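You operate a simulated robot arm through the tools that you are given. There is no shell and no other tool.

You run a simulated robot arm. Do the job below in one go: nothing can be reset, and whatever is moved stays where it is left.

TASK
Add sand to the mould and ram it with the blue rammer.
Fine: one full yellow scoop from the green bin; ram it firm; put both tools back. Set down upright: yellow scoop, what you pick out.
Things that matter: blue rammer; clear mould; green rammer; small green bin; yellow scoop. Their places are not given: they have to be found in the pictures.

Only the result counts: the job must be done as asked and must still hold three seconds after the hand-in. Knocking over, shifting, dropping, spilling or breaking anything else fails it.

THE ROBOT
A 6-joint arm with a two-finger parallel gripper, fixed in place. Base frame: the origin is at the foot of the arm, x ahead of it, y to its left, z up; the work surface is at about z = 0. Units: m, rad, N and s.
With the tool pointing down near the work surface it reaches from about 0.14 to 0.58 m from the base axis. Its first joint turns from -1.152 to 1.152 rad. Payload 2.1 kg.
The tool frame sits at the grasp point between the pads (the TCP): z along the fingers, y along the line on which they close. The tips reach 0.03 m beyond it. Largest opening 0.094 m; finger width 0.028, thickness 0.01; the body of the gripper, 0.05 by 0.096 m, starts 0.055 m behind the TCP.
Orientation is that of the tool frame in the base frame, as [roll, pitch, yaw] about the fixed x, y, z axes, in that order (R = Rz(yaw) Ry(pitch) Rx(roll)). With the fingers straight down and closing along the base's y, the tool's x points along the base's -x, its y along +y and its z along -z.

THE INTERFACE
- The arm moves only by the tool jog_arm. Its argument "targets" is a list of rows, each an object of numbers (a shift or turn left out is 0, a gripper value left out holds the last): "jaw": the finger opening in mm, from 0 to 94; "dx", "dy", "dz": the shift along the tool's x, y, z in mm; "rx", "ry", "rz": the turn, a rotation vector about the tool's x, y, z in rad. In form: [{"jaw": .., "dx": .., "dy": .., "dz": .., "rx": .., "ry": .., "rz": ..}, ...]. A call has 1 to 20 rows; each row shifts and turns the commanded pose from where the row before left it, along the tool's axes as they then stand. Rows are played at 5 a second. More than 0.05 m and 0.15 rad between two rows, or a gripper value outside its range, and nothing of the call is played. Where a pose cannot be reached the arm comes as near as it can. A force on the tool above 40 N (or 10 N above the force at the start of the call, whichever is more), or a blocked arm, ends the call early, and 0.2 s more pass. Each finger travels about 0.072 m/s and halts on what it meets, pressing with about 42 N; the grip force reading is that of the motor and also rises with nothing between the fingers. The clock runs only during rows and for 0.2 s after the last one: add rows that do not move to give the fingers time. The reply holds the time, the measured pose of the TCP, the force on the tool along the base axes, the opening and the grip force, in the units named above and with some noise, with the torque about the TCP (base axes, N m) and any sound that the robot's microphone picked up.
- Cameras (640 x 400 px; columns grow to the right, rows downward): "scene" is fixed at [0.04, -0.3452, 0.5053]; the picture's right is [0.92, -0.39, 0.00], its down [-0.20, -0.49, -0.85] and it looks along [0.33, 0.78, -0.53] (base axes); focal length 214 px, centre (320, 200). "wrist" rides on the gripper at [0.076, 0.014, -0.103] in the tool frame; the picture's right is [-0.18, 0.98, 0.00], its down [-0.75, -0.14, -0.64] and it looks along [-0.63, -0.12, 0.77] (tool axes); focal length 243 px, centre (320, 200).
- snapshot(camera): a new picture of that camera. It takes no simulated time.
- pixel_to_xyz(camera, pixels): for up to 12 pixels [column, row] of the newest picture of that camera ("zoom" is the newest enlarged one), the place [x, y, z] in the base frame of the surface seen there, good to about 0.002 m, but the place of the scene camera against the robot may be out by one fixed shift of up to 0.025 m in any direction. It takes no simulated time.
- inspect(camera, box): a new picture of the part [left, top, right, bottom] of that camera's present view, enlarged. It takes no simulated time.
- finish_job(): hands the job in; it is judged then, once.

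Leave the gripper open and the arm clear of the work at the hand-in unless told otherwise.

The tools are called after ">>>" as a command line: name --argument value ..., lists and objects as JSON in quotes. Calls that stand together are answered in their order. jog_arm: Moves the arm, as the interface text tells. Its arguments: {"type":"object","properties":{"targets":{"type":"array","items":{"type":"object","properties":{"jaw":{"type":"number"},"dx":{"type":"number"},"dy":{"type":"number"},"dz":{"type":"number"},"rx":{"type":"number"},"ry":{"type":"number"},"rz":{"type":"number"}}}}},"required":["targets"]} The other tools are called the same way: snapshot (camera) takes a picture; pixel_to_xyz (camera, pixels) gives the place of the surface under pixels of a picture; inspect (camera, box) takes an enlarged picture of a part of a camera's view; finish_job () hands the job in.

At the start:

```text
time: 0.0
ee_pos: [0.2094, 0.165, 0.4157]
orientation: [3.141, 0.001, -3.141]
contact_force: [0.3, -0.4, -0.4]
wrist_torque: [0.01, -0.01, -0.02]
grip_width: 0.0939
gripper_force: 0.1
```

scene: 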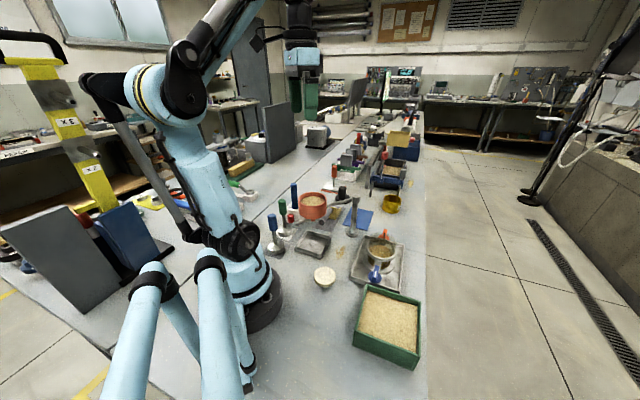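
wrist: 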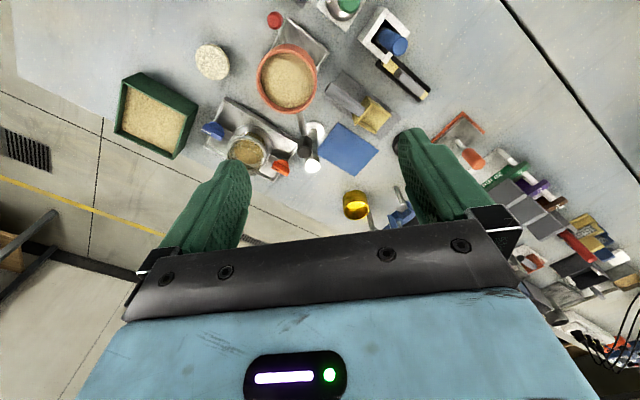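

I see a crowded bench: a green sand bin at about scene (388,325), a mould with clamps near (377,260), rammers near (275,240), and a red bowl of sand at (313,203). I'll enlarge these areas to tell the tools apart.

>>> inspect --camera "scene" --box '[240, 170, 440, 295]'

>>> inspect --camera "wrist" --box '[100, 0, 320, 180]'

>>> inspect --camera "wrist" --box '[260, 0, 480, 240]'

>>> inspect --camera "scene" --box '[320, 120, 440, 220]'

>>> inspect --camera "scene" --box '[240, 210, 440, 380]'

```text
3.20 times, centred on (340, 232) of scene
```

zoom: 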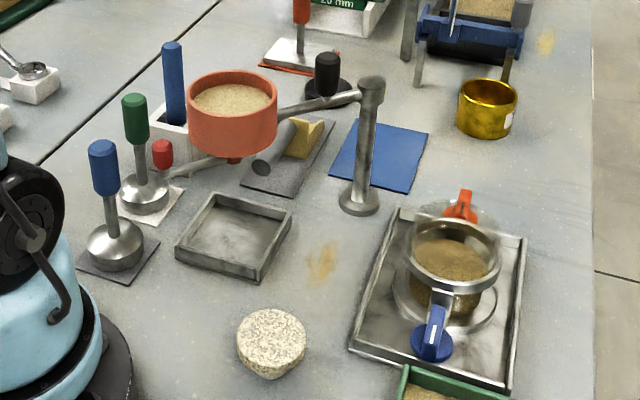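

```text
2.22 times, centred on (210, 90) of wrist
```

zoom: 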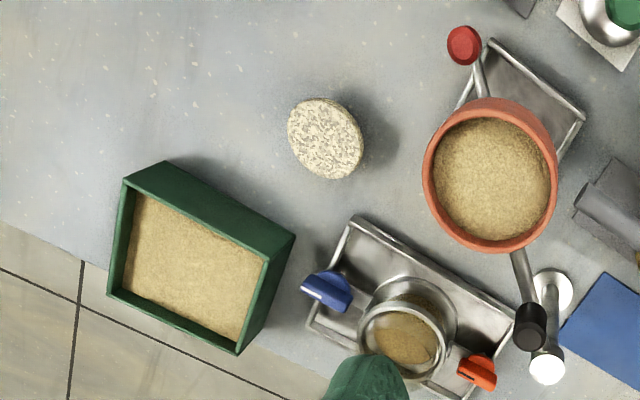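

```text
1.67 times, centred on (370, 120) of wrist
```

zoom: 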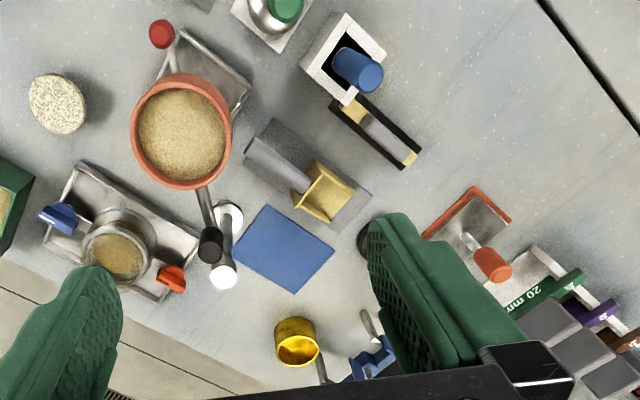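

```text
4.00 times, centred on (380, 170) of scene
```

zoom: 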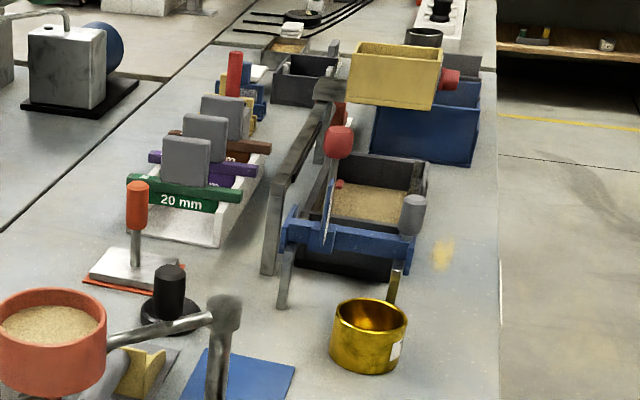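

```text
2.35 times, centred on (340, 295) of scene
```

zoom: 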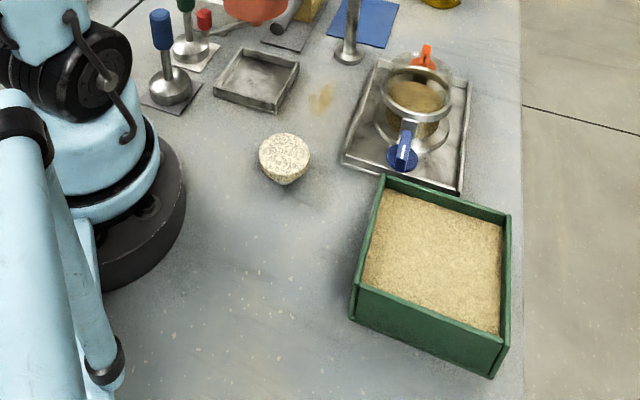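

The blue-handled rammer on the grey pad looks like the target. The yellow scoop seems to lie on a grey mat, and the clear mould sits in the tray. I'll read their places from the wrist camera, which has no shift, and from the scene camera to compare.

>>> pixel_to_xyz --camera "wrist" --pixels '[[248, 152], [151, 117], [122, 81], [199, 106], [174, 158], [115, 131], [372, 115], [346, 93], [394, 42], [287, 80], [345, 150], [212, 62]]'

>>> pixel_to_xyz --camera "scene" --pixels '[[272, 220], [275, 246], [282, 206], [284, 230], [294, 188], [313, 200], [355, 200], [352, 235], [324, 276], [380, 250], [388, 315], [335, 215]]'

>>> inspect --camera "wrist" --box '[310, 60, 410, 150]'

>>> inspect --camera "wrist" --box '[190, 80, 310, 190]'

>>> inspect --camera "scene" --box '[260, 175, 370, 250]'

>>> inspect --camera "scene" --box '[345, 225, 415, 295]'

```text
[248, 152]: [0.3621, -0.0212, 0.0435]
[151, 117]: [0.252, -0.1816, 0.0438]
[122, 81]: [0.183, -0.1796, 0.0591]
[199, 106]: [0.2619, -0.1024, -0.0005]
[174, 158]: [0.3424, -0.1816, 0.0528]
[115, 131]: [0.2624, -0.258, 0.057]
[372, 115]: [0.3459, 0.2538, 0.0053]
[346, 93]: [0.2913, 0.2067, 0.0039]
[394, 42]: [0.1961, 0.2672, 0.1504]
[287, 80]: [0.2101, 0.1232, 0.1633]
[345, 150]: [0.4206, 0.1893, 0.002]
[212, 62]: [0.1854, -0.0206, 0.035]
```

```text
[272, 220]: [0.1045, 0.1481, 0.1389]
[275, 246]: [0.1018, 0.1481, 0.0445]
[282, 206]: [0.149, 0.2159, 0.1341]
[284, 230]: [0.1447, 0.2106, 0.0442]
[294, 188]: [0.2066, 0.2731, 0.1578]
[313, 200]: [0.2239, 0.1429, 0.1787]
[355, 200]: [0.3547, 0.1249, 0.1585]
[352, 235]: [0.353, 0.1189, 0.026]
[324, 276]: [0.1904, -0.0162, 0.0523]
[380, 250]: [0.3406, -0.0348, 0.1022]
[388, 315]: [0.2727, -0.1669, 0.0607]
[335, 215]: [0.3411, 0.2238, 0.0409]
```

```text
4.44 times, centred on (360, 105) of wrist
```

zoom: 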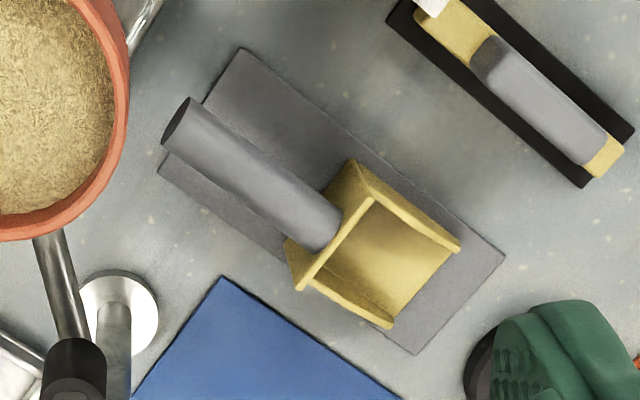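

```text
3.64 times, centred on (250, 135) of wrist
```

zoom: 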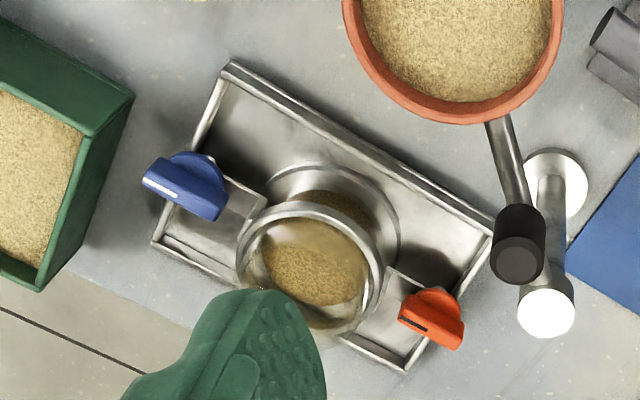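

```text
5.33 times, centred on (315, 212) of scene
```

zoom: 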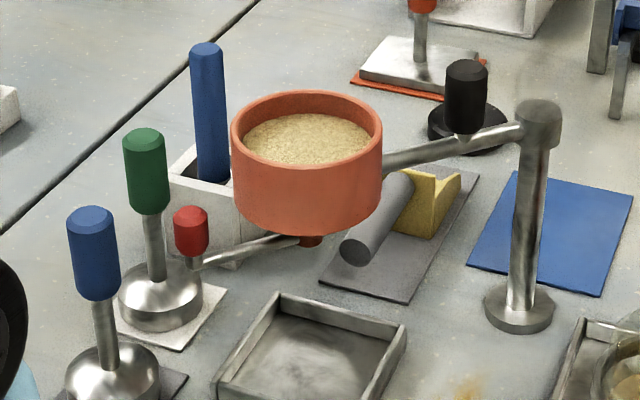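

```text
5.71 times, centred on (380, 260) of scene
```

zoom: 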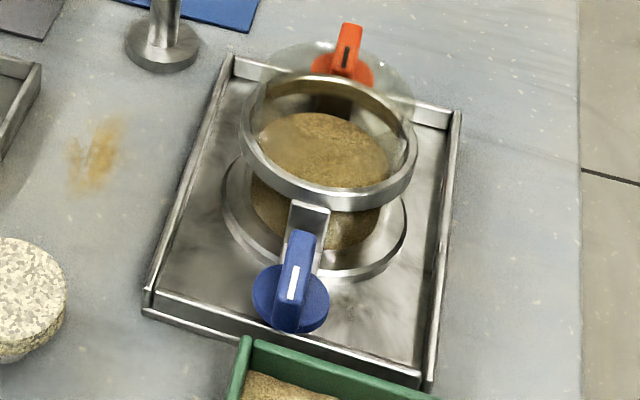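

Clues so far: the rammer (blue handle, domed head) is at about (0.10, 0.15), the scoop is on its mat at about (0.32, 0.23), the mould is at about (0.36, -0.02), and the bin is at about (0.25, -0.18). The scene camera reads roughly 1 cm off. Staying high, I'll slide the arm in -y to look at the mould and bin from the wrist.

>>> jog_arm --targets '[{"dy": -37}, {"dy": -37}, {"dy": -37}, {"dy": -37}, {"dy": -37}, {"dx": 0}]'

>>> snapshot --camera "wrist"

```text
time: 1.4
ee_pos: [0.2073, -0.0207, 0.4156]
orientation: [-3.141, 0.002, -3.141]
contact_force: [-0.5, -0.2, 0.3]
wrist_torque: [-0.01, 0.01, 0.04]
grip_width: 0.0938
gripper_force: 0.0
```

```text
taken
```

wrist: 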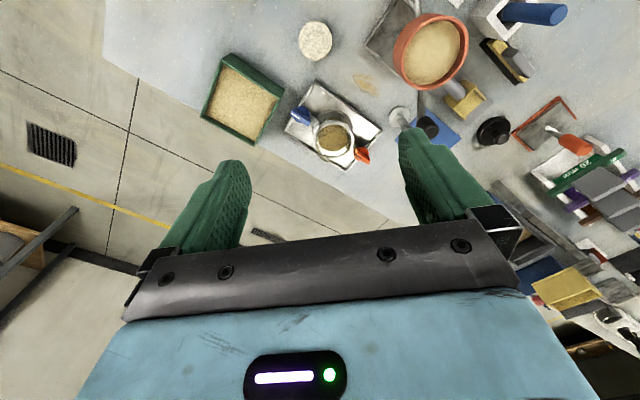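

The mould is now at wrist (333,138) and the bin at (243,98), both unobstructed. I'll enlarge both.

>>> inspect --camera "wrist" --box '[280, 75, 390, 175]'

>>> pixel_to_xyz --camera "zoom" --pixels '[[320, 200], [300, 250], [310, 210], [255, 250], [360, 250], [310, 310], [220, 120], [490, 210], [420, 330], [120, 220], [320, 40], [300, 350]]'

>>> inspect --camera "wrist" --box '[195, 45, 295, 155]'

```text
4.00 times, centred on (335, 125) of wrist
```

zoom: 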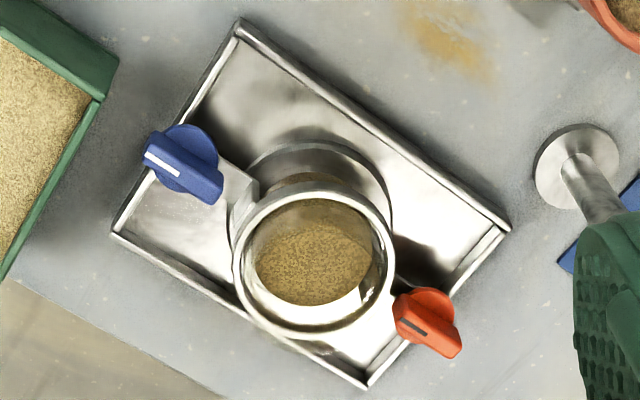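

```text
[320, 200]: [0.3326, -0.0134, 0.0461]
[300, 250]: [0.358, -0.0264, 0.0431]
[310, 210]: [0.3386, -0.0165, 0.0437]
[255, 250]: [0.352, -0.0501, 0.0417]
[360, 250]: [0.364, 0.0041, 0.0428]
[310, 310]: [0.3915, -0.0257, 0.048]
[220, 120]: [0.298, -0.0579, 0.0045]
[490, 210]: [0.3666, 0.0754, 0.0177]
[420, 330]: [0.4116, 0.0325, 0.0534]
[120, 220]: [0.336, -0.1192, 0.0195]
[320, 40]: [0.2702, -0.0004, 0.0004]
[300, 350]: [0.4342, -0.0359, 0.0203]
```

```text
3.64 times, centred on (245, 100) of wrist
```

zoom: 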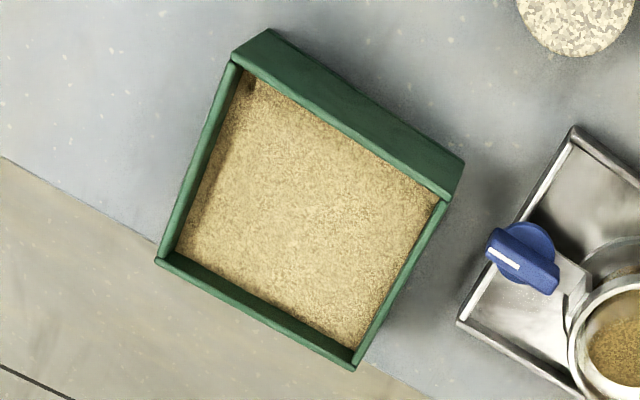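

The bin is now in the zoom. I'll read its rim and sand points there, and the mould's ring through raw wrist pixels.

>>> pixel_to_xyz --camera "zoom" --pixels '[[300, 200], [260, 100], [425, 205], [350, 335], [190, 240], [234, 63], [447, 198], [355, 366], [159, 260], [268, 32], [462, 163], [555, 275]]'

>>> pixel_to_xyz --camera "wrist" --pixels '[[314.5, 140], [352, 141], [333, 122], [333, 157], [319, 128], [347, 127], [320, 153], [347, 153], [327, 136], [361, 156], [300, 116], [332, 112]]'

```text
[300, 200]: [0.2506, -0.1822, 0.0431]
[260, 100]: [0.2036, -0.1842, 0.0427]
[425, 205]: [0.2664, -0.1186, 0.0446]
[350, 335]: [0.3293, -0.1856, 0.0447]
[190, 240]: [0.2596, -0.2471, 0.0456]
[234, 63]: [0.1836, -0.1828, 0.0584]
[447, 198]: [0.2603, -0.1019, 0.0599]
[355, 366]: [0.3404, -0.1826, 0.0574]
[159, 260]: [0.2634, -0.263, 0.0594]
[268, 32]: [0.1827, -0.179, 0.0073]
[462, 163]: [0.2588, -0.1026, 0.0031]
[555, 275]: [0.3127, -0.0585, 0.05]
```

```text
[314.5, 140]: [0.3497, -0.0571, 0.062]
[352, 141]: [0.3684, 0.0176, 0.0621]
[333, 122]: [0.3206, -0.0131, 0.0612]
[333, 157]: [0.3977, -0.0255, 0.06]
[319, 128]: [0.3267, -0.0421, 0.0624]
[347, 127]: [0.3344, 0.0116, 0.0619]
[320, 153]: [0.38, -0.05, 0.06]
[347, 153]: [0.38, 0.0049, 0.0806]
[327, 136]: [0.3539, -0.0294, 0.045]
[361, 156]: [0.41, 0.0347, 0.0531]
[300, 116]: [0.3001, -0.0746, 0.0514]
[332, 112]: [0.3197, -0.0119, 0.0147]
```

The mould ring is centred at about (0.359, -0.020) with its metal top near z 0.06, but one reading of 0.08 suggests a clear collar rising above it. The bin rim is at z 0.059 and its sand at z 0.044. I'll lower the camera to see the mould better, staying clear of the hopper.

>>> jog_arm --targets '[{"dz": 40, "dx": -8}, {"dz": 40, "dx": -8}, {"dz": 40, "dx": -8}, {"dz": 40, "dx": -8}, {"dz": 40, "dx": -8}, {"dz": 0}]'

>>> snapshot --camera "wrist"

>>> inspect --camera "wrist" --box '[240, 100, 440, 225]'

```text
time: 2.8
ee_pos: [0.2498, -0.0199, 0.2178]
orientation: [-3.141, 0.001, 3.141]
contact_force: [-0.5, 0.0, -0.1]
wrist_torque: [0.01, -0.02, -0.02]
grip_width: 0.0939
gripper_force: 0.0
```

```text
taken
```

wrist: 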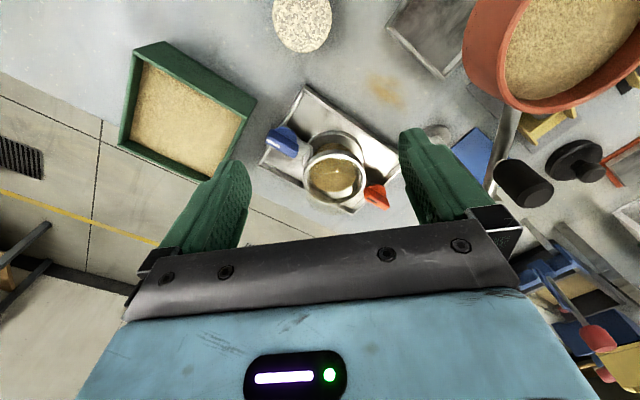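

```text
3.20 times, centred on (340, 162) of wrist
```

zoom: 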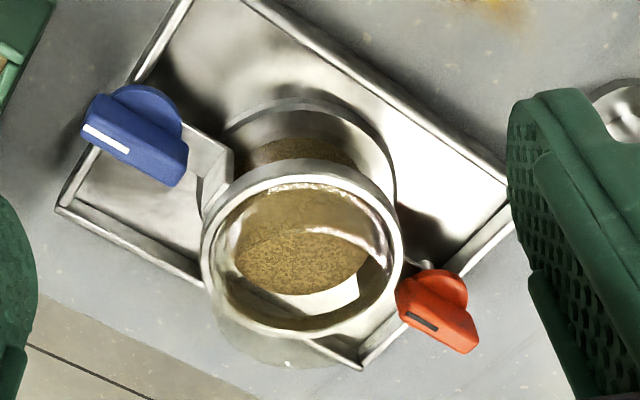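

I can see the metal ring around the tube, and a faint clear collar extending above it toward the bottom of the picture at zoom (290,360). I'll sample points across it.

>>> pixel_to_xyz --camera "zoom" --pixels '[[300, 345], [240, 345], [290, 362], [340, 345], [300, 322], [300, 180], [210, 240], [393, 240], [300, 260], [245, 265], [360, 260], [300, 205]]'

>>> pixel_to_xyz --camera "zoom" --pixels '[[300, 170], [300, 192], [220, 215], [380, 215], [300, 150], [320, 110], [300, 290], [290, 312], [225, 330], [385, 300], [370, 290], [230, 290]]'

>>> inspect --camera "scene" --box '[355, 225, 405, 285]'

>>> pixel_to_xyz --camera "zoom" --pixels '[[320, 60], [320, 40], [250, 60], [400, 60], [320, 150], [320, 100], [320, 120], [320, 180], [320, 210], [240, 120], [420, 120], [320, 230]]'

```text
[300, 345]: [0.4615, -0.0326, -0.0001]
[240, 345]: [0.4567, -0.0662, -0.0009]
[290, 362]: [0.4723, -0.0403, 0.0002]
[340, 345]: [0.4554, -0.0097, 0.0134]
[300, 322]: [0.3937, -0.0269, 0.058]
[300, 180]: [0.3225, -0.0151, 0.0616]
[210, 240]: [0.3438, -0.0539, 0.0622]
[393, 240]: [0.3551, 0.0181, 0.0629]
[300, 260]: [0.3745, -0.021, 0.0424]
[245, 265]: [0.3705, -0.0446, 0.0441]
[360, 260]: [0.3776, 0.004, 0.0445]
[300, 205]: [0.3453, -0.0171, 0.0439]
```

```text
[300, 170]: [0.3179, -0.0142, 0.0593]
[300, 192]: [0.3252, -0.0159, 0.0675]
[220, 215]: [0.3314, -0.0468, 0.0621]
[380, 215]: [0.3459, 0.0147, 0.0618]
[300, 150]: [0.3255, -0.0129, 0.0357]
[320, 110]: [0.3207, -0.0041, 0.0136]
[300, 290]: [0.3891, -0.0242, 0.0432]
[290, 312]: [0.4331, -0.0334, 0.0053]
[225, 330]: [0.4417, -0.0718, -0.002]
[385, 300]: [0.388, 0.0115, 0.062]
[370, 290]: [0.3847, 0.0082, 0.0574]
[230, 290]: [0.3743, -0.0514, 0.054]
```

```text
6.67 times, centred on (380, 255) of scene
```

zoom: 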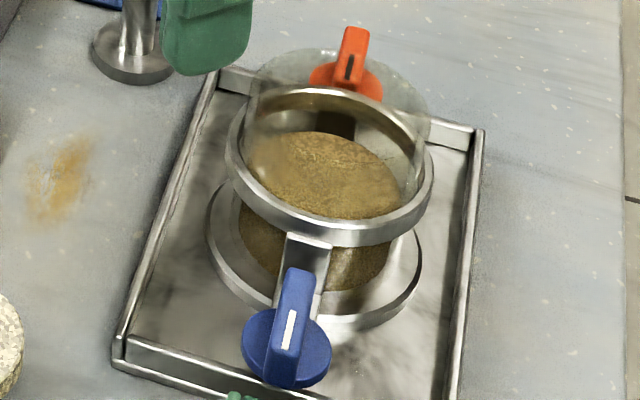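

```text
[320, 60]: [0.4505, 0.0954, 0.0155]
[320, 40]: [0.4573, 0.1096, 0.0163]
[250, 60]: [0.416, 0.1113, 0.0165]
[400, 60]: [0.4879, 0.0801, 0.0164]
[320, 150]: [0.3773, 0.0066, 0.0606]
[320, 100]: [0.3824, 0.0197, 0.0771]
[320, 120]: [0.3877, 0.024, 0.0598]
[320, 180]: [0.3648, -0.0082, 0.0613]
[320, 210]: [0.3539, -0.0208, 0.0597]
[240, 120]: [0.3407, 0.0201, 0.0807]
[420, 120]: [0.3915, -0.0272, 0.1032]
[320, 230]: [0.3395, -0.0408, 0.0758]
```

The collar is a clear tube with inner radius of about 33 mm. Its top edge is at about z 0.087, and the sand inside is level at z 0.0435. Next I'll rise and move over in +y to study the scoop.

>>> jog_arm --targets '[{"dz": -40}, {"dz": -40}, {"dz": -20, "dy": 20}, {"dy": 40}, {"dy": 40}, {"dy": 40}, {"dy": 40}, {"dy": 40}, {"dy": 40, "dx": 10}, {"dx": 10, "dz": 30}, {"dx": 10, "dz": 30}, {"dz": 10}, {"dz": 0}]'

>>> snapshot --camera "wrist"

```text
time: 5.6
ee_pos: [0.2179, 0.2407, 0.2472]
orientation: [3.138, 0.001, 3.141]
contact_force: [1.2, -0.1, -0.3]
wrist_torque: [-0.01, -0.01, 0.02]
grip_width: 0.0941
gripper_force: 0.0
```

```text
taken
```

wrist: 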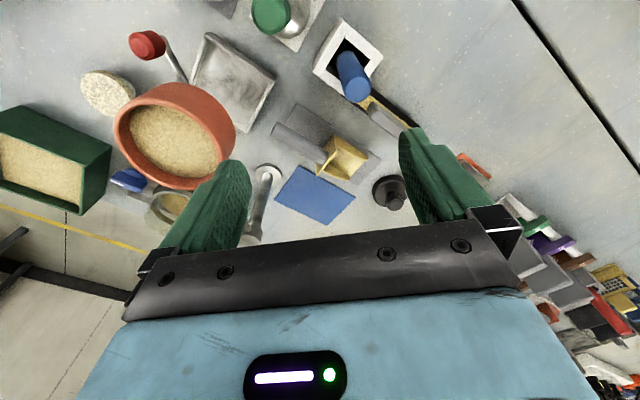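

The scoop is at wrist (330,150), with its grey handle at (298,135). I'll enlarge it and measure.

>>> inspect --camera "wrist" --box '[250, 95, 400, 195]'

>>> inspect --camera "wrist" --box '[260, 95, 390, 190]'

>>> pixel_to_xyz --camera "wrist" --pixels '[[275, 130], [290, 135], [300, 139], [315, 146], [283, 125], [330, 160], [345, 155], [350, 165], [335, 140], [365, 158], [350, 178], [347, 160]]'

```text
4.00 times, centred on (325, 145) of wrist
```

zoom: 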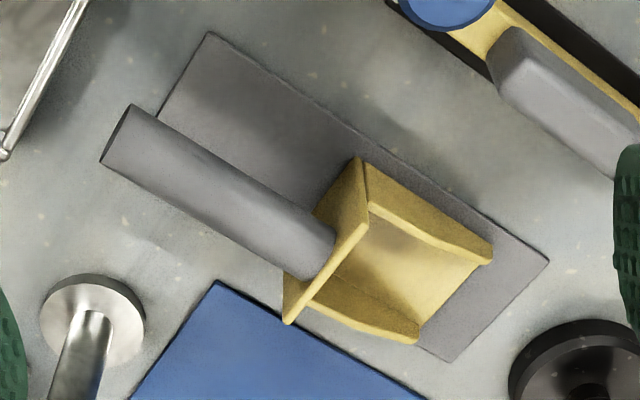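

```text
4.21 times, centred on (325, 142) of wrist
```

zoom: 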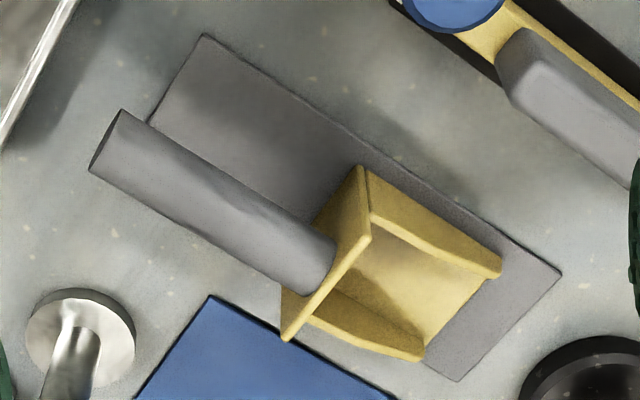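

```text
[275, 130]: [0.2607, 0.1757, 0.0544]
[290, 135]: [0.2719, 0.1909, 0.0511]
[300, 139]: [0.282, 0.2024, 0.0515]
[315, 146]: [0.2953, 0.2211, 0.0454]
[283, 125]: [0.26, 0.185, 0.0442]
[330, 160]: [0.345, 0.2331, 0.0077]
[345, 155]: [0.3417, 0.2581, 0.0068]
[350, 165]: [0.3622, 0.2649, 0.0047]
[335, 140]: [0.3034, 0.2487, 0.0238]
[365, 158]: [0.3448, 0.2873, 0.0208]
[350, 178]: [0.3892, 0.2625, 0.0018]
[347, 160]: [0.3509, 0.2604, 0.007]
```

The handle stands off the table, with its top at about z 0.05, and slopes slightly. I'll sample the handle axis and the corners of the scoop's walls more precisely.

>>> pixel_to_xyz --camera "wrist" --pixels '[[280, 131], [285, 134.5], [290, 137], [295, 140], [300, 143], [305, 146], [310, 148.5], [315, 151], [320, 154], [276, 133], [287, 142], [305, 138]]'

>>> pixel_to_xyz --camera "wrist" --pixels '[[334.5, 136], [317, 174.5], [326, 156], [337, 143], [366, 158], [367, 157], [348, 178], [322, 170], [297, 104], [285, 122], [381, 161], [356, 185]]'

>>> pixel_to_xyz --camera "zoom" --pixels '[[360, 167], [286, 338], [365, 190], [370, 225], [300, 318], [497, 270], [420, 357], [375, 215], [350, 265], [400, 285], [460, 300], [420, 340]]'

```text
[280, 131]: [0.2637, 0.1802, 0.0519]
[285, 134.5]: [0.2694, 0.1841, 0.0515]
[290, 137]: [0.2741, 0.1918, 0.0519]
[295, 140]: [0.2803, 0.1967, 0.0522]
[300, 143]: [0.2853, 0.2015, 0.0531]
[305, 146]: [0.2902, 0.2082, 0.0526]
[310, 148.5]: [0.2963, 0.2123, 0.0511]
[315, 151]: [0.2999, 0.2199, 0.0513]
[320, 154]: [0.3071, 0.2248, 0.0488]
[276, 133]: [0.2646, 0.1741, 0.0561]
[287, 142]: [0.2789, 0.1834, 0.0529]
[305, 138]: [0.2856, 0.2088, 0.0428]
```

```text
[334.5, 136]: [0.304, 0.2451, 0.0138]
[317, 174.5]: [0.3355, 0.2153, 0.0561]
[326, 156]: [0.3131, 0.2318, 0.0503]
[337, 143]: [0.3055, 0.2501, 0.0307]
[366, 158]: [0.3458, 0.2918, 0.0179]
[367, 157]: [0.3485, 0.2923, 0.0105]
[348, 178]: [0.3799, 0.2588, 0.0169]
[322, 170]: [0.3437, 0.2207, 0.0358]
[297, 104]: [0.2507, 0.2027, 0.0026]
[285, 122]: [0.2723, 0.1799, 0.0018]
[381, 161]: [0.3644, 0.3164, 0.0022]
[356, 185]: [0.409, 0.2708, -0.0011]
```

```text
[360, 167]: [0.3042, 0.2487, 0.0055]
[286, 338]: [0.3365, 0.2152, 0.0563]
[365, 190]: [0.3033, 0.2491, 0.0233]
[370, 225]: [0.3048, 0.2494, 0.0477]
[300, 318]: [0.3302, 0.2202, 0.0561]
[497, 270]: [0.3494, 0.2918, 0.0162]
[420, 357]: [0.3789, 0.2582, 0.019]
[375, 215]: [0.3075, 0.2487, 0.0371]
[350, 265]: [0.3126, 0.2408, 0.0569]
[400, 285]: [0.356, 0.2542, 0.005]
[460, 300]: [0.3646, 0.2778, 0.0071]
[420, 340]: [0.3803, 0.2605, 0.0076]
```

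The scoop faces about 45° (mouth toward +x+y) with its back wall at (0.320, 0.232). The handle axis is at z ≈ 0.0415, the diameter is about 22 mm, and its end is near (0.263, 0.175). The hopper is close behind the handle, so I want the camera side of the hand facing away from it. I'll raise a bit and turn the tool so that its x points along the scoop's mouth, and see whether the wrist allows it.

>>> jog_arm --targets '[{"dz": -40}, {"dz": -30}, {"rz": 0.147}, {"rz": 0.147}, {"rz": 0.147}, {"rz": 0.147}, {"rz": 0.147}, {"rz": 0.147}, {"rz": 0.147}, {"rz": 0.147}, {"rz": 0.147}, {"rz": 0.147}, {"rz": 0.147}, {"rz": 0.147}, {"rz": 0.147}, {"rz": 0.147}, {"rz": 0.147}, {"rz": 0.151}, {"rz": 0}]'

>>> pixel_to_xyz --camera "scene" --pixels '[[288, 194], [301, 212], [332, 195], [313, 191], [300, 214], [331, 212], [313, 218], [340, 198], [352, 195], [318, 222], [270, 245], [264, 240]]'

```text
refused: row 18 steps farther than a row can; nothing moved
```

```text
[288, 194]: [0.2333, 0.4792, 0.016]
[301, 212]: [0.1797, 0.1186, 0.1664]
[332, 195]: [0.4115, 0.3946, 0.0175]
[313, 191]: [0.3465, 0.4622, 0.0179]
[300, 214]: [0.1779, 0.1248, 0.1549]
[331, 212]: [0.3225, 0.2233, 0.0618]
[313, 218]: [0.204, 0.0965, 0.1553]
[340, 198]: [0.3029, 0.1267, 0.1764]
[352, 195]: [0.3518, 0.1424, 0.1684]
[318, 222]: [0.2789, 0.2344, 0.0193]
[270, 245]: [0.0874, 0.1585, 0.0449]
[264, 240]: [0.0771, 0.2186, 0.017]
```

One row was slightly over 0.15 rad, so the call was refused. I'll resend with smaller steps.

>>> jog_arm --targets '[{"dz": -40}, {"dz": -30}, {"rz": 0.147}, {"rz": 0.147}, {"rz": 0.147}, {"rz": 0.147}, {"rz": 0.147}, {"rz": 0.147}, {"rz": 0.147}, {"rz": 0.147}, {"rz": 0.147}, {"rz": 0.147}, {"rz": 0.147}, {"rz": 0.147}, {"rz": 0.147}, {"rz": 0.147}, {"rz": 0.149}, {"rz": 0.149}, {"rz": 0}]'

>>> snapshot --camera "scene"

>>> snapshot --camera "wrist"

```text
time: 9.6
ee_pos: [0.2534, 0.1992, 0.3162]
orientation: [-3.137, -0.002, 0.793]
contact_force: [0.0, -0.2, 0.6]
wrist_torque: [0.0, 0.01, 0.0]
grip_width: 0.094
gripper_force: 0.2
out of reach, approached as far as the arm can: row 17, 18
```

```text
taken
```

scene: 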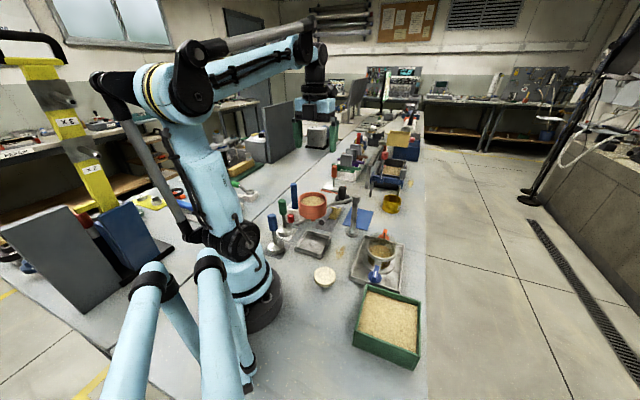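

```text
taken
```

wrist: 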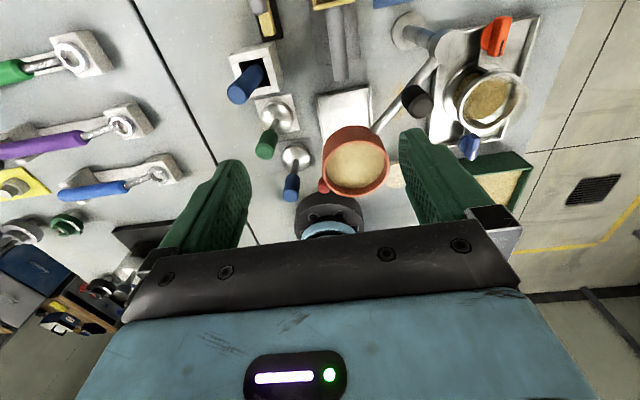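

The wrist just reaches this orientation (yaw 0.79); at the scoop handle the base turns less, so it should fit. From here I'll measure the hopper rim, the hopper arm, the knob and the rammers.

>>> pixel_to_xyz --camera "wrist" --pixels '[[327, 150], [387, 150], [357, 130], [356, 183], [395, 107], [415, 100], [425, 65], [440, 35], [345, 130], [325, 185], [357, 192], [375, 134]]'

>>> inspect --camera "wrist" --box '[220, 40, 400, 240]'

```text
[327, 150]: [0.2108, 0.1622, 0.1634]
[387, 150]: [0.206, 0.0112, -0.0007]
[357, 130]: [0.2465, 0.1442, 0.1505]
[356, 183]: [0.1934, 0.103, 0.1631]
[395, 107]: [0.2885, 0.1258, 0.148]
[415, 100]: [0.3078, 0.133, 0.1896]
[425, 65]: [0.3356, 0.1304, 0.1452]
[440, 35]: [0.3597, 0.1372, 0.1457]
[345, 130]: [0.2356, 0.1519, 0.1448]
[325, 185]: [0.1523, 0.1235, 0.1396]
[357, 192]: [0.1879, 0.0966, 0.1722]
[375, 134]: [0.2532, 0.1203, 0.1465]
```

```text
2.00 times, centred on (310, 140) of wrist
```

zoom: 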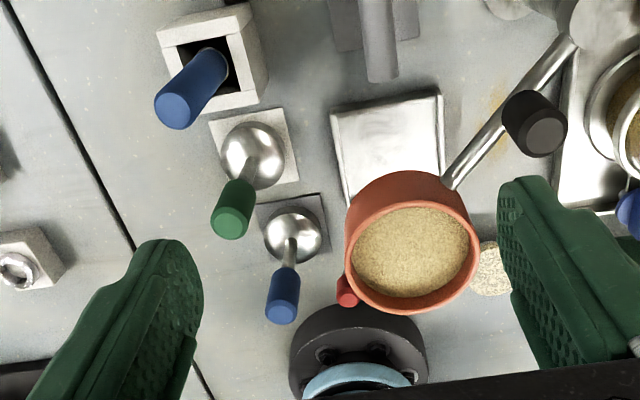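

The black knob on the hopper arm stands up to z 0.19 close to where the hand would come down. I'll measure it more exactly before choosing the grip point along the handle.

>>> pixel_to_xyz --camera "zoom" --pixels '[[540, 135], [525, 130], [558, 135], [540, 153], [515, 105], [500, 120], [547, 95], [567, 45], [475, 165], [590, 20], [345, 295], [412, 180]]'

>>> pixel_to_xyz --camera "zoom" --pixels '[[281, 310], [268, 302], [297, 302], [285, 275], [290, 250], [293, 222], [272, 235], [320, 235], [265, 205], [320, 195], [330, 258], [232, 222]]'

```text
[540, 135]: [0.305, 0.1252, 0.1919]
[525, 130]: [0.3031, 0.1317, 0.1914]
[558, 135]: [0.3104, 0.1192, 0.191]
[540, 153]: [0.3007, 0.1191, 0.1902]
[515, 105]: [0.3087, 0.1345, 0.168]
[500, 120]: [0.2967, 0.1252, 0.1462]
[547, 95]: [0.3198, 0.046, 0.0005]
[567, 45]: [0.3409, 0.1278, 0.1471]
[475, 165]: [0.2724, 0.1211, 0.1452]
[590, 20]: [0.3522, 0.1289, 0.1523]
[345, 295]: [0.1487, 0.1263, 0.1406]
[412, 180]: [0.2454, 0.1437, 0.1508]
```

```text
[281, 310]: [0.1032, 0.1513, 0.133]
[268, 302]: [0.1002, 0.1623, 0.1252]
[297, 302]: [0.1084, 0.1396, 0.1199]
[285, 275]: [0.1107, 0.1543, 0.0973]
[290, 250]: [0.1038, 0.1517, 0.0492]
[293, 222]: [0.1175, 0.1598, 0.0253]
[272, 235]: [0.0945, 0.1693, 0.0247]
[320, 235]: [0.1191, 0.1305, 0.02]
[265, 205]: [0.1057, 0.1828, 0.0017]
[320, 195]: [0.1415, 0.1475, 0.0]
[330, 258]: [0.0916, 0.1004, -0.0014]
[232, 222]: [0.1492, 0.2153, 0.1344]
```

The knob axis is at (0.3055, 0.1255), so I'll grip the handle about 95 mm behind the mouth lip, at TCP (0.296, 0.209), where the hand clears it. The last move was clipped by the wrist limit, so I'll make a small jog and see where the commanded pose really stands.

>>> jog_arm --targets '[{"dx": 20, "jaw": 70}, {"dy": 10, "dx": 10}, {"dx": 0}]'

```text
time: 10.4
ee_pos: [0.2851, 0.2099, 0.3164]
orientation: [-3.141, -0.002, 0.785]
contact_force: [0.1, 0.8, -0.6]
wrist_torque: [0.01, -0.05, 0.02]
grip_width: 0.0699
gripper_force: 0.1
out of reach, approached as far as the arm can: row 1
```

The commanded pose follows the reached one. Next: align over the handle at (0.296, 0.209) and go down to z 0.13 for a check.

>>> jog_arm --targets '[{"dx": 7, "dy": 9, "jaw": 60}, {"dz": 45}, {"dz": 45}, {"dz": 45}, {"dz": 45}, {"dz": 0}]'

>>> snapshot --camera "wrist"

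>>> snapshot --camera "scene"

```text
time: 11.8
ee_pos: [0.2944, 0.2068, 0.1379]
orientation: [3.141, -0.002, 0.786]
contact_force: [-0.1, 0.0, -0.1]
wrist_torque: [0.0, 0.01, 0.0]
grip_width: 0.0599
gripper_force: 0.1
```

```text
taken
```

wrist: 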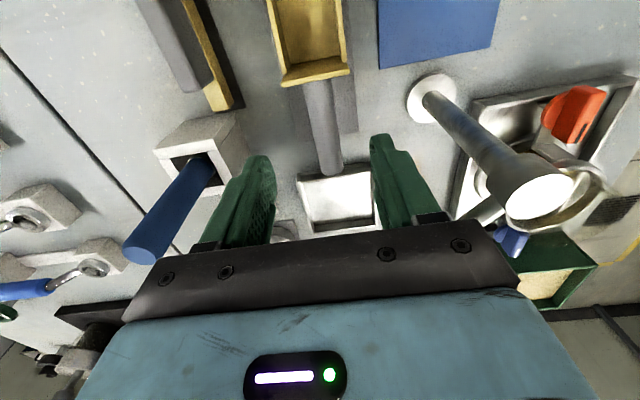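

```text
taken
```

scene: 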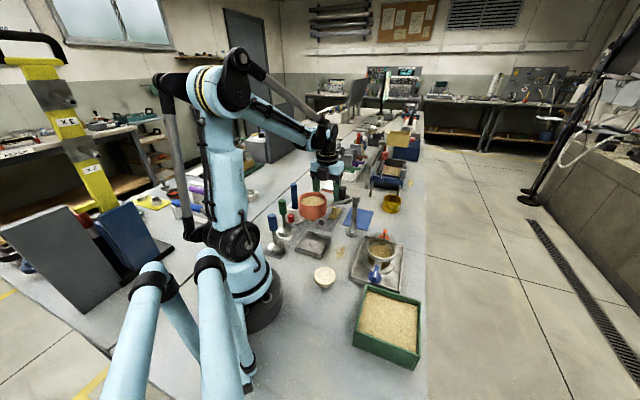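

The handle (from (315,85) to (330,170)) lies between the fingers. I'll measure its axis with this closer view, plus the scoop's corners for the later set-down.

>>> pixel_to_xyz --camera "wrist" --pixels '[[318, 100], [322, 125], [326, 150], [329, 168], [311, 120], [335, 120], [282, 85], [350, 74], [316, 78], [273, 20], [345, 20], [310, 40]]'

>>> inspect --camera "wrist" --box '[240, 0, 400, 190]'

```text
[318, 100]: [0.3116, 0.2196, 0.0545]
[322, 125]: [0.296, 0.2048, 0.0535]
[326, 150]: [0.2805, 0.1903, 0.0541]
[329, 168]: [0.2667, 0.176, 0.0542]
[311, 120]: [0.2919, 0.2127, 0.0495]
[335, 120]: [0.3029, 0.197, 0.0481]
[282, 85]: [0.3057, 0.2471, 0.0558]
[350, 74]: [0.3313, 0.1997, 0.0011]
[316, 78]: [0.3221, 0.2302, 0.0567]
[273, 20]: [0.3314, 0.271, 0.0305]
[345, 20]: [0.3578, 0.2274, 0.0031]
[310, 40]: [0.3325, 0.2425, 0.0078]
```

```text
2.11 times, centred on (320, 95) of wrist
```

zoom: 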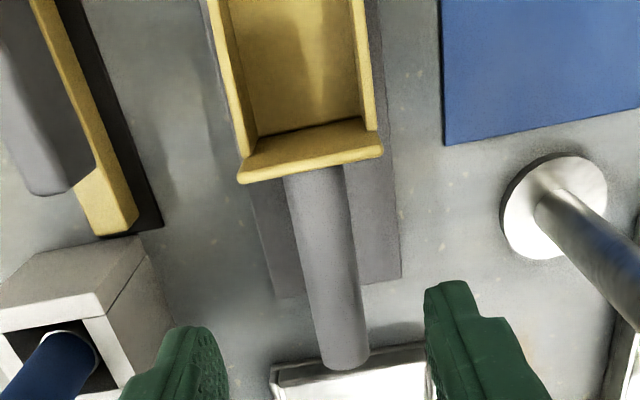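

The handle axis runs at n ≈ 0.064, so I need 2 mm sideways. Its top is at z 0.054 and its axis at z 0.043. I'll shift 2 mm, go down so the TCP is at z ≈ 0.053 (fingertips just below the handle), then close.

>>> jog_arm --targets '[{"dy": 2.3, "jaw": 50}, {"dz": 30}, {"dz": 30}, {"dz": 25}, {"dz": 0}]'

>>> snapshot --camera "wrist"

```text
time: 13.0
ee_pos: [0.3003, 0.2076, 0.0513]
orientation: [-3.139, -0.002, 0.788]
contact_force: [0.5, -0.3, -0.7]
wrist_torque: [-0.01, -0.01, -0.01]
grip_width: 0.05
gripper_force: 0.1
```

```text
taken
```

wrist: 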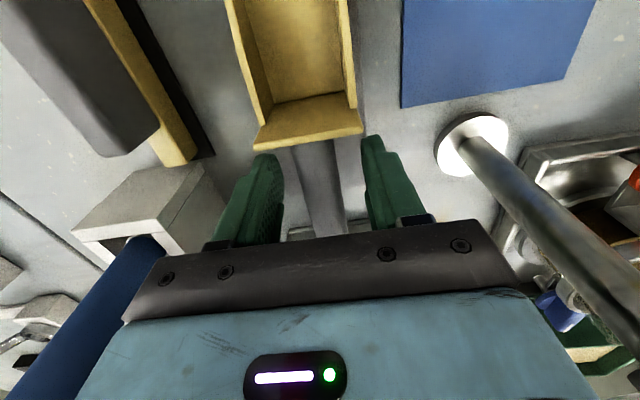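

The fingers straddle the handle evenly, with the handle at column 318. Closing now.

>>> jog_arm --targets '[{"jaw": 30}, {"jaw": 15}, {"jaw": 10}, {"jaw": 10}, {"jaw": 10}]'

```text
time: 14.2
ee_pos: [0.3006, 0.2078, 0.0509]
orientation: [3.141, -0.001, 0.786]
contact_force: [0.1, 0.7, 0.3]
wrist_torque: [0.0, 0.03, 0.02]
grip_width: 0.0227
gripper_force: 42.2
```

I have the handle gripped at 22.7 mm. The set-down pose to remember is TCP (0.3006, 0.2078, 0.051), yaw 0.786. I'll lift a little and check.

>>> jog_arm --targets '[{"dz": -10}, {"dz": -30}, {"dz": -40}, {"dz": -40}, {"dz": 0}]'

>>> snapshot --camera "wrist"

>>> snapshot --camera "scene"

```text
time: 15.4
ee_pos: [0.2977, 0.2074, 0.1729]
orientation: [3.141, -0.001, 0.785]
contact_force: [0.7, 0.5, -1.5]
wrist_torque: [0.0, 0.05, 0.04]
grip_width: 0.0223
gripper_force: 42.0
```

```text
taken
```

wrist: 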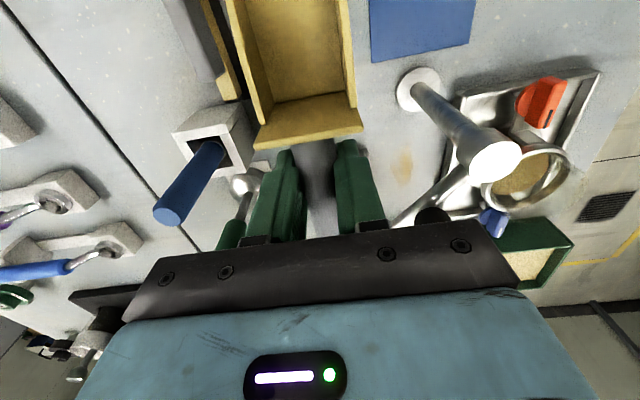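

```text
taken
```

scene: 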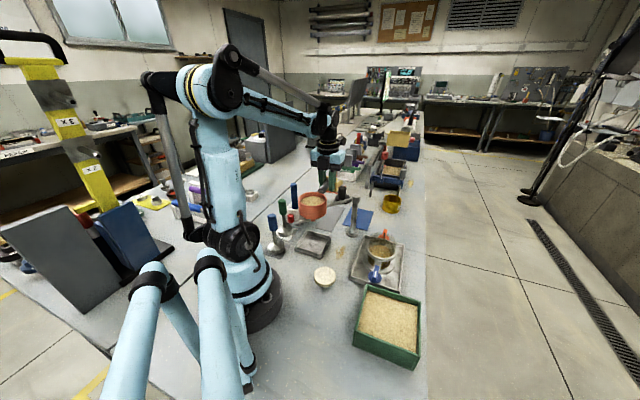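

The scoop is held cleanly with its floor level. I'll raise it to z ≈ 0.31, then carry it across in -y to above the green bin without turning, well over the knob at z 0.19.

>>> jog_arm --targets '[{"dz": -45}, {"dz": -45}, {"dz": -45}, {"dx": -30.1, "dy": 28.2}, {"dx": -30.1, "dy": 28.2}, {"dx": -30.1, "dy": 28.2}, {"dx": -30.1, "dy": 28.2}, {"dx": -30.1, "dy": 28.2}, {"dx": -30.1, "dy": 28.2}, {"dx": -30.1, "dy": 28.2}, {"dx": -30.1, "dy": 28.2}, {"dx": -30.1, "dy": 28.2}, {"dx": -30.1, "dy": 28.2}, {"dx": 0}]'

```text
time: 18.4
ee_pos: [0.2858, -0.2043, 0.3061]
orientation: [3.141, -0.001, 0.788]
contact_force: [-0.1, 0.2, -1.2]
wrist_torque: [-0.03, 0.01, 0.01]
grip_width: 0.0217
gripper_force: 42.1
```

I'm over the bin at (0.286, -0.204, 0.306). I'll turn the tool -90° about its z so the mouth faces the base (parallel to the bin's sides), then pitch the mouth down 52° while high.

>>> jog_arm --targets '[{"rz": -0.1428}, {"rz": -0.1428}, {"rz": -0.1428}, {"rz": -0.1428}, {"rz": -0.1428}, {"rz": -0.1428}, {"rz": -0.1428}, {"rz": -0.1428}, {"rz": -0.1428}, {"rz": -0.1428}, {"rz": -0.1428}, {"ry": -0.13}, {"ry": -0.13}, {"ry": -0.13}, {"ry": -0.13}, {"ry": -0.13}, {"ry": -0.13}, {"ry": -0.13}, {"rz": 0}]'

>>> snapshot --camera "scene"

>>> snapshot --camera "wrist"

```text
time: 22.4
ee_pos: [0.2856, -0.2053, 0.3055]
orientation: [3.138, 0.914, 2.356]
contact_force: [0.1, 0.2, -0.8]
wrist_torque: [-0.04, 0.02, -0.01]
grip_width: 0.0213
gripper_force: 41.9
```

```text
taken
```

scene: 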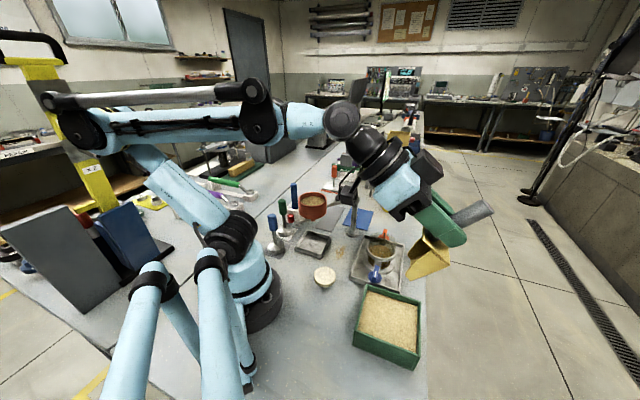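

```text
taken
```

wrist: 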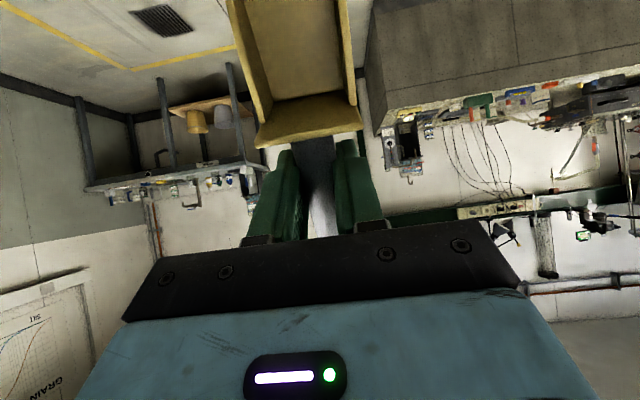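

The scoop is pitched mouth-down over the bin. The lip is at about z 0.20, so I'll go straight down to a lip height of about 0.07 and look.

>>> jog_arm --targets '[{"dx": 26.4, "dz": 20.6}, {"dx": 26.4, "dz": 20.6}, {"dx": 26.4, "dz": 20.6}, {"dx": 26.4, "dz": 20.6}, {"dx": 0}]'

>>> snapshot --camera "scene"

>>> inspect --camera "scene" --box '[330, 210, 500, 380]'

```text
time: 23.6
ee_pos: [0.2872, -0.2077, 0.172]
orientation: [3.138, 0.911, 2.355]
contact_force: [0.4, -0.3, -0.9]
wrist_torque: [0.0, 0.01, 0.0]
grip_width: 0.0208
gripper_force: 42.6
```

```text
taken
```

scene: 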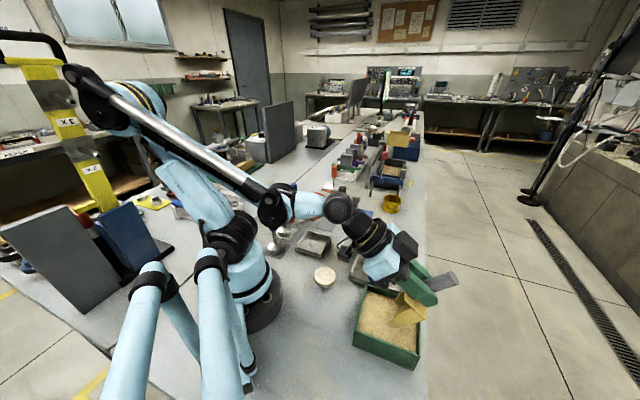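

```text
2.35 times, centred on (415, 295) of scene
```

zoom: 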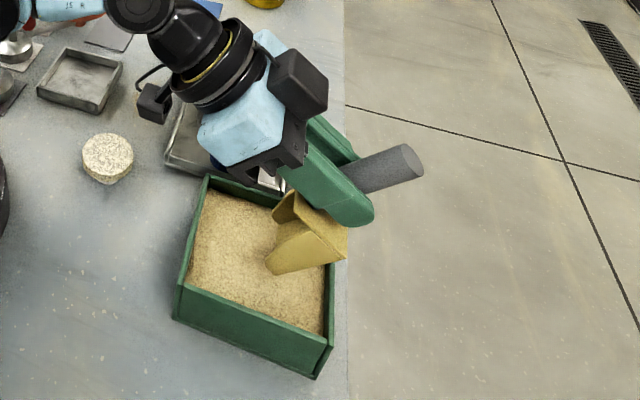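

The scoop hovers inside the bin's outline. I'll check the lip position against the bin rim with the same camera, so the shift cancels.

>>> inspect --camera "scene" --box '[350, 270, 430, 370]'

>>> pixel_to_xyz --camera "scene" --pixels '[[395, 319], [394, 323], [392, 325], [402, 318], [415, 315], [403, 303], [353, 341], [415, 367], [364, 289], [398, 300], [385, 340], [370, 320]]'

```text
4.00 times, centred on (390, 320) of scene
```

zoom: 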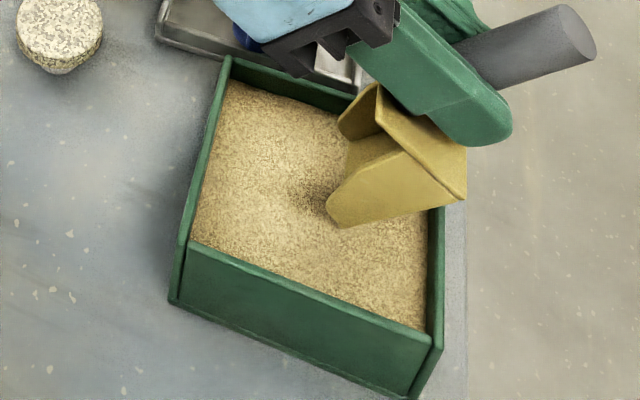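

```text
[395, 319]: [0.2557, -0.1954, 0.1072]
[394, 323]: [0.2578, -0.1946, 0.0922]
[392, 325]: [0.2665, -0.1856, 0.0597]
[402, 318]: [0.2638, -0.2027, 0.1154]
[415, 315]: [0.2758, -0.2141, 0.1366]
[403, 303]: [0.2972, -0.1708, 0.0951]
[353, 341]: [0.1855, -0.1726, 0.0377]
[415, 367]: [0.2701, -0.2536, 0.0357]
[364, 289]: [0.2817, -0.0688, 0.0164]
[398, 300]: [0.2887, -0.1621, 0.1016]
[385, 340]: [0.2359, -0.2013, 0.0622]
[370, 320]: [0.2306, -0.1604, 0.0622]
```

I'll calibrate the scene camera's shift using the bin rim corners, then compare with the lip.

>>> pixel_to_xyz --camera "zoom" --pixels '[[190, 242], [188, 240], [434, 344], [432, 346], [228, 62], [229, 60], [330, 215], [332, 220], [340, 226], [340, 130], [463, 197], [376, 88]]'

```text
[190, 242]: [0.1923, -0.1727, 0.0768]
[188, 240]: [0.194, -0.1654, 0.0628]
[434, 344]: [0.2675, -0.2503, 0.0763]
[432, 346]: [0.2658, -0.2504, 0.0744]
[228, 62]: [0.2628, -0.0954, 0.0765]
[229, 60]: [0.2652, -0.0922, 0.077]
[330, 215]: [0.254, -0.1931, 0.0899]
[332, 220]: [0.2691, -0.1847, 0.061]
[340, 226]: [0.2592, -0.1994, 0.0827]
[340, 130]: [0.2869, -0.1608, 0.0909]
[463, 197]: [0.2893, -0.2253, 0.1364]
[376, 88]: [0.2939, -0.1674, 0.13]
```

The shift works out at about (0.005, 0.010, 0.017), and the lip agrees with the plan within a few mm. Now I'll plunge slowly into the sand to a lip height of about 0.018, watching the force.

>>> jog_arm --targets '[{"dx": 7.5, "dz": 4.6}, {"dx": 7.5, "dz": 4.6}, {"dx": 7.5, "dz": 4.6}, {"dx": 7.5, "dz": 4.6}, {"dx": 7.5, "dz": 4.6}, {"dx": 7.5, "dz": 4.6}, {"dx": 0}]'

>>> inspect --camera "scene" --box '[350, 270, 430, 370]'

```text
time: 24.3
ee_pos: [0.287, -0.2066, 0.1534]
orientation: [-3.137, 0.921, 2.362]
contact_force: [-1.4, -2.2, 6.8]
wrist_torque: [-0.1, 0.03, 0.05]
grip_width: 0.021
gripper_force: 42.4
stopped in row 3: the force on the tool passed its limit at 51 N (the readings are from after the stop); the commanded pose is now the measured one
```

```text
4.00 times, centred on (390, 320) of scene
```

zoom: 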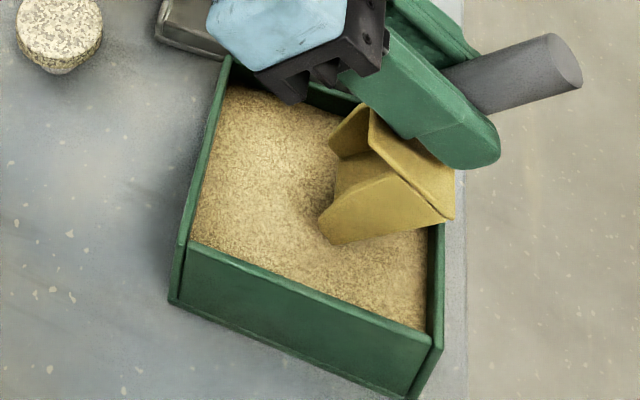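

The call stopped at 51 N, just as the lip met the sand, with a residual push of about 7 N upward. I'll see how it behaves at a much slower speed: 1.5 mm steps along the scoop's own mouth direction, which is the natural cutting direction.

>>> jog_arm --targets '[{"dx": 1.5}, {"dx": 1.5}, {"dx": 1.5}, {"dx": 0}]'

```text
time: 24.9
ee_pos: [0.2865, -0.2051, 0.1543]
orientation: [-3.136, 0.928, 2.368]
contact_force: [-3.1, -0.7, 8.4]
wrist_torque: [0.28, 0.27, 0.13]
grip_width: 0.0211
gripper_force: 41.5
stopped in row 2: the force on the tool passed its limit at 43 N (the readings are from after the stop); the commanded pose is now the measured one
```

Something hard is being met. I'll look closely at the contact area from both cameras before pushing again.

>>> inspect --camera "scene" --box '[375, 275, 430, 340]'

>>> pixel_to_xyz --camera "zoom" --pixels '[[190, 262], [195, 235], [250, 280], [390, 225], [400, 245], [385, 280], [200, 110], [250, 90], [100, 200], [170, 280], [330, 250], [430, 165]]'

>>> snapshot --camera "wrist"

```text
6.15 times, centred on (402, 308) of scene
```

zoom: 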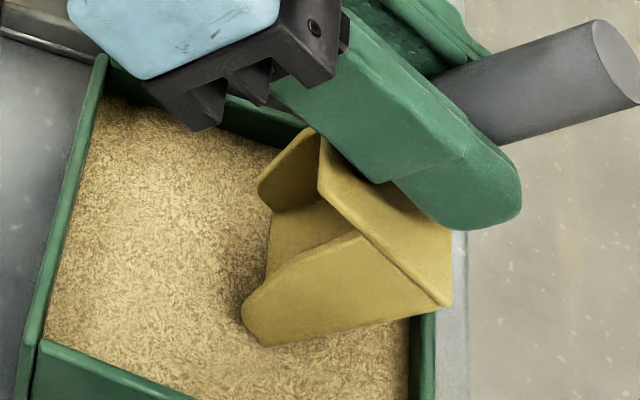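

```text
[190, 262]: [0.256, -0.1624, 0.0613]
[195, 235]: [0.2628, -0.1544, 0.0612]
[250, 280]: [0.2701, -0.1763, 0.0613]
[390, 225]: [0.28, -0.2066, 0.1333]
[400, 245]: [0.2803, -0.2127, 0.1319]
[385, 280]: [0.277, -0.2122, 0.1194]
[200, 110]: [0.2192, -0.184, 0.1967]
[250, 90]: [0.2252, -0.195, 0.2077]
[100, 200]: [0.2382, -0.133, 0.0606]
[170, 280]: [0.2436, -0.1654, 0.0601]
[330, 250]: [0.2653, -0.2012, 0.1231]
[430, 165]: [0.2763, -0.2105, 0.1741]
```

```text
taken
```

wrist: 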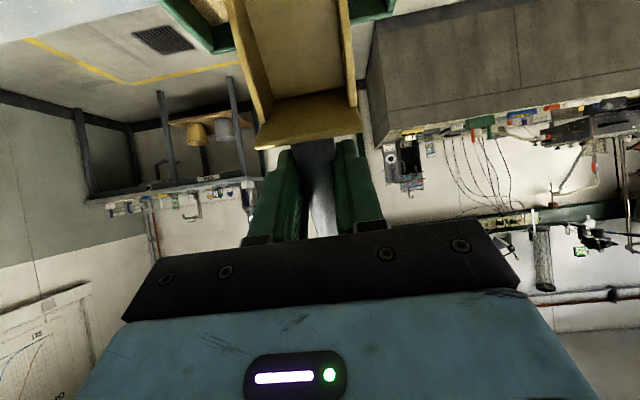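

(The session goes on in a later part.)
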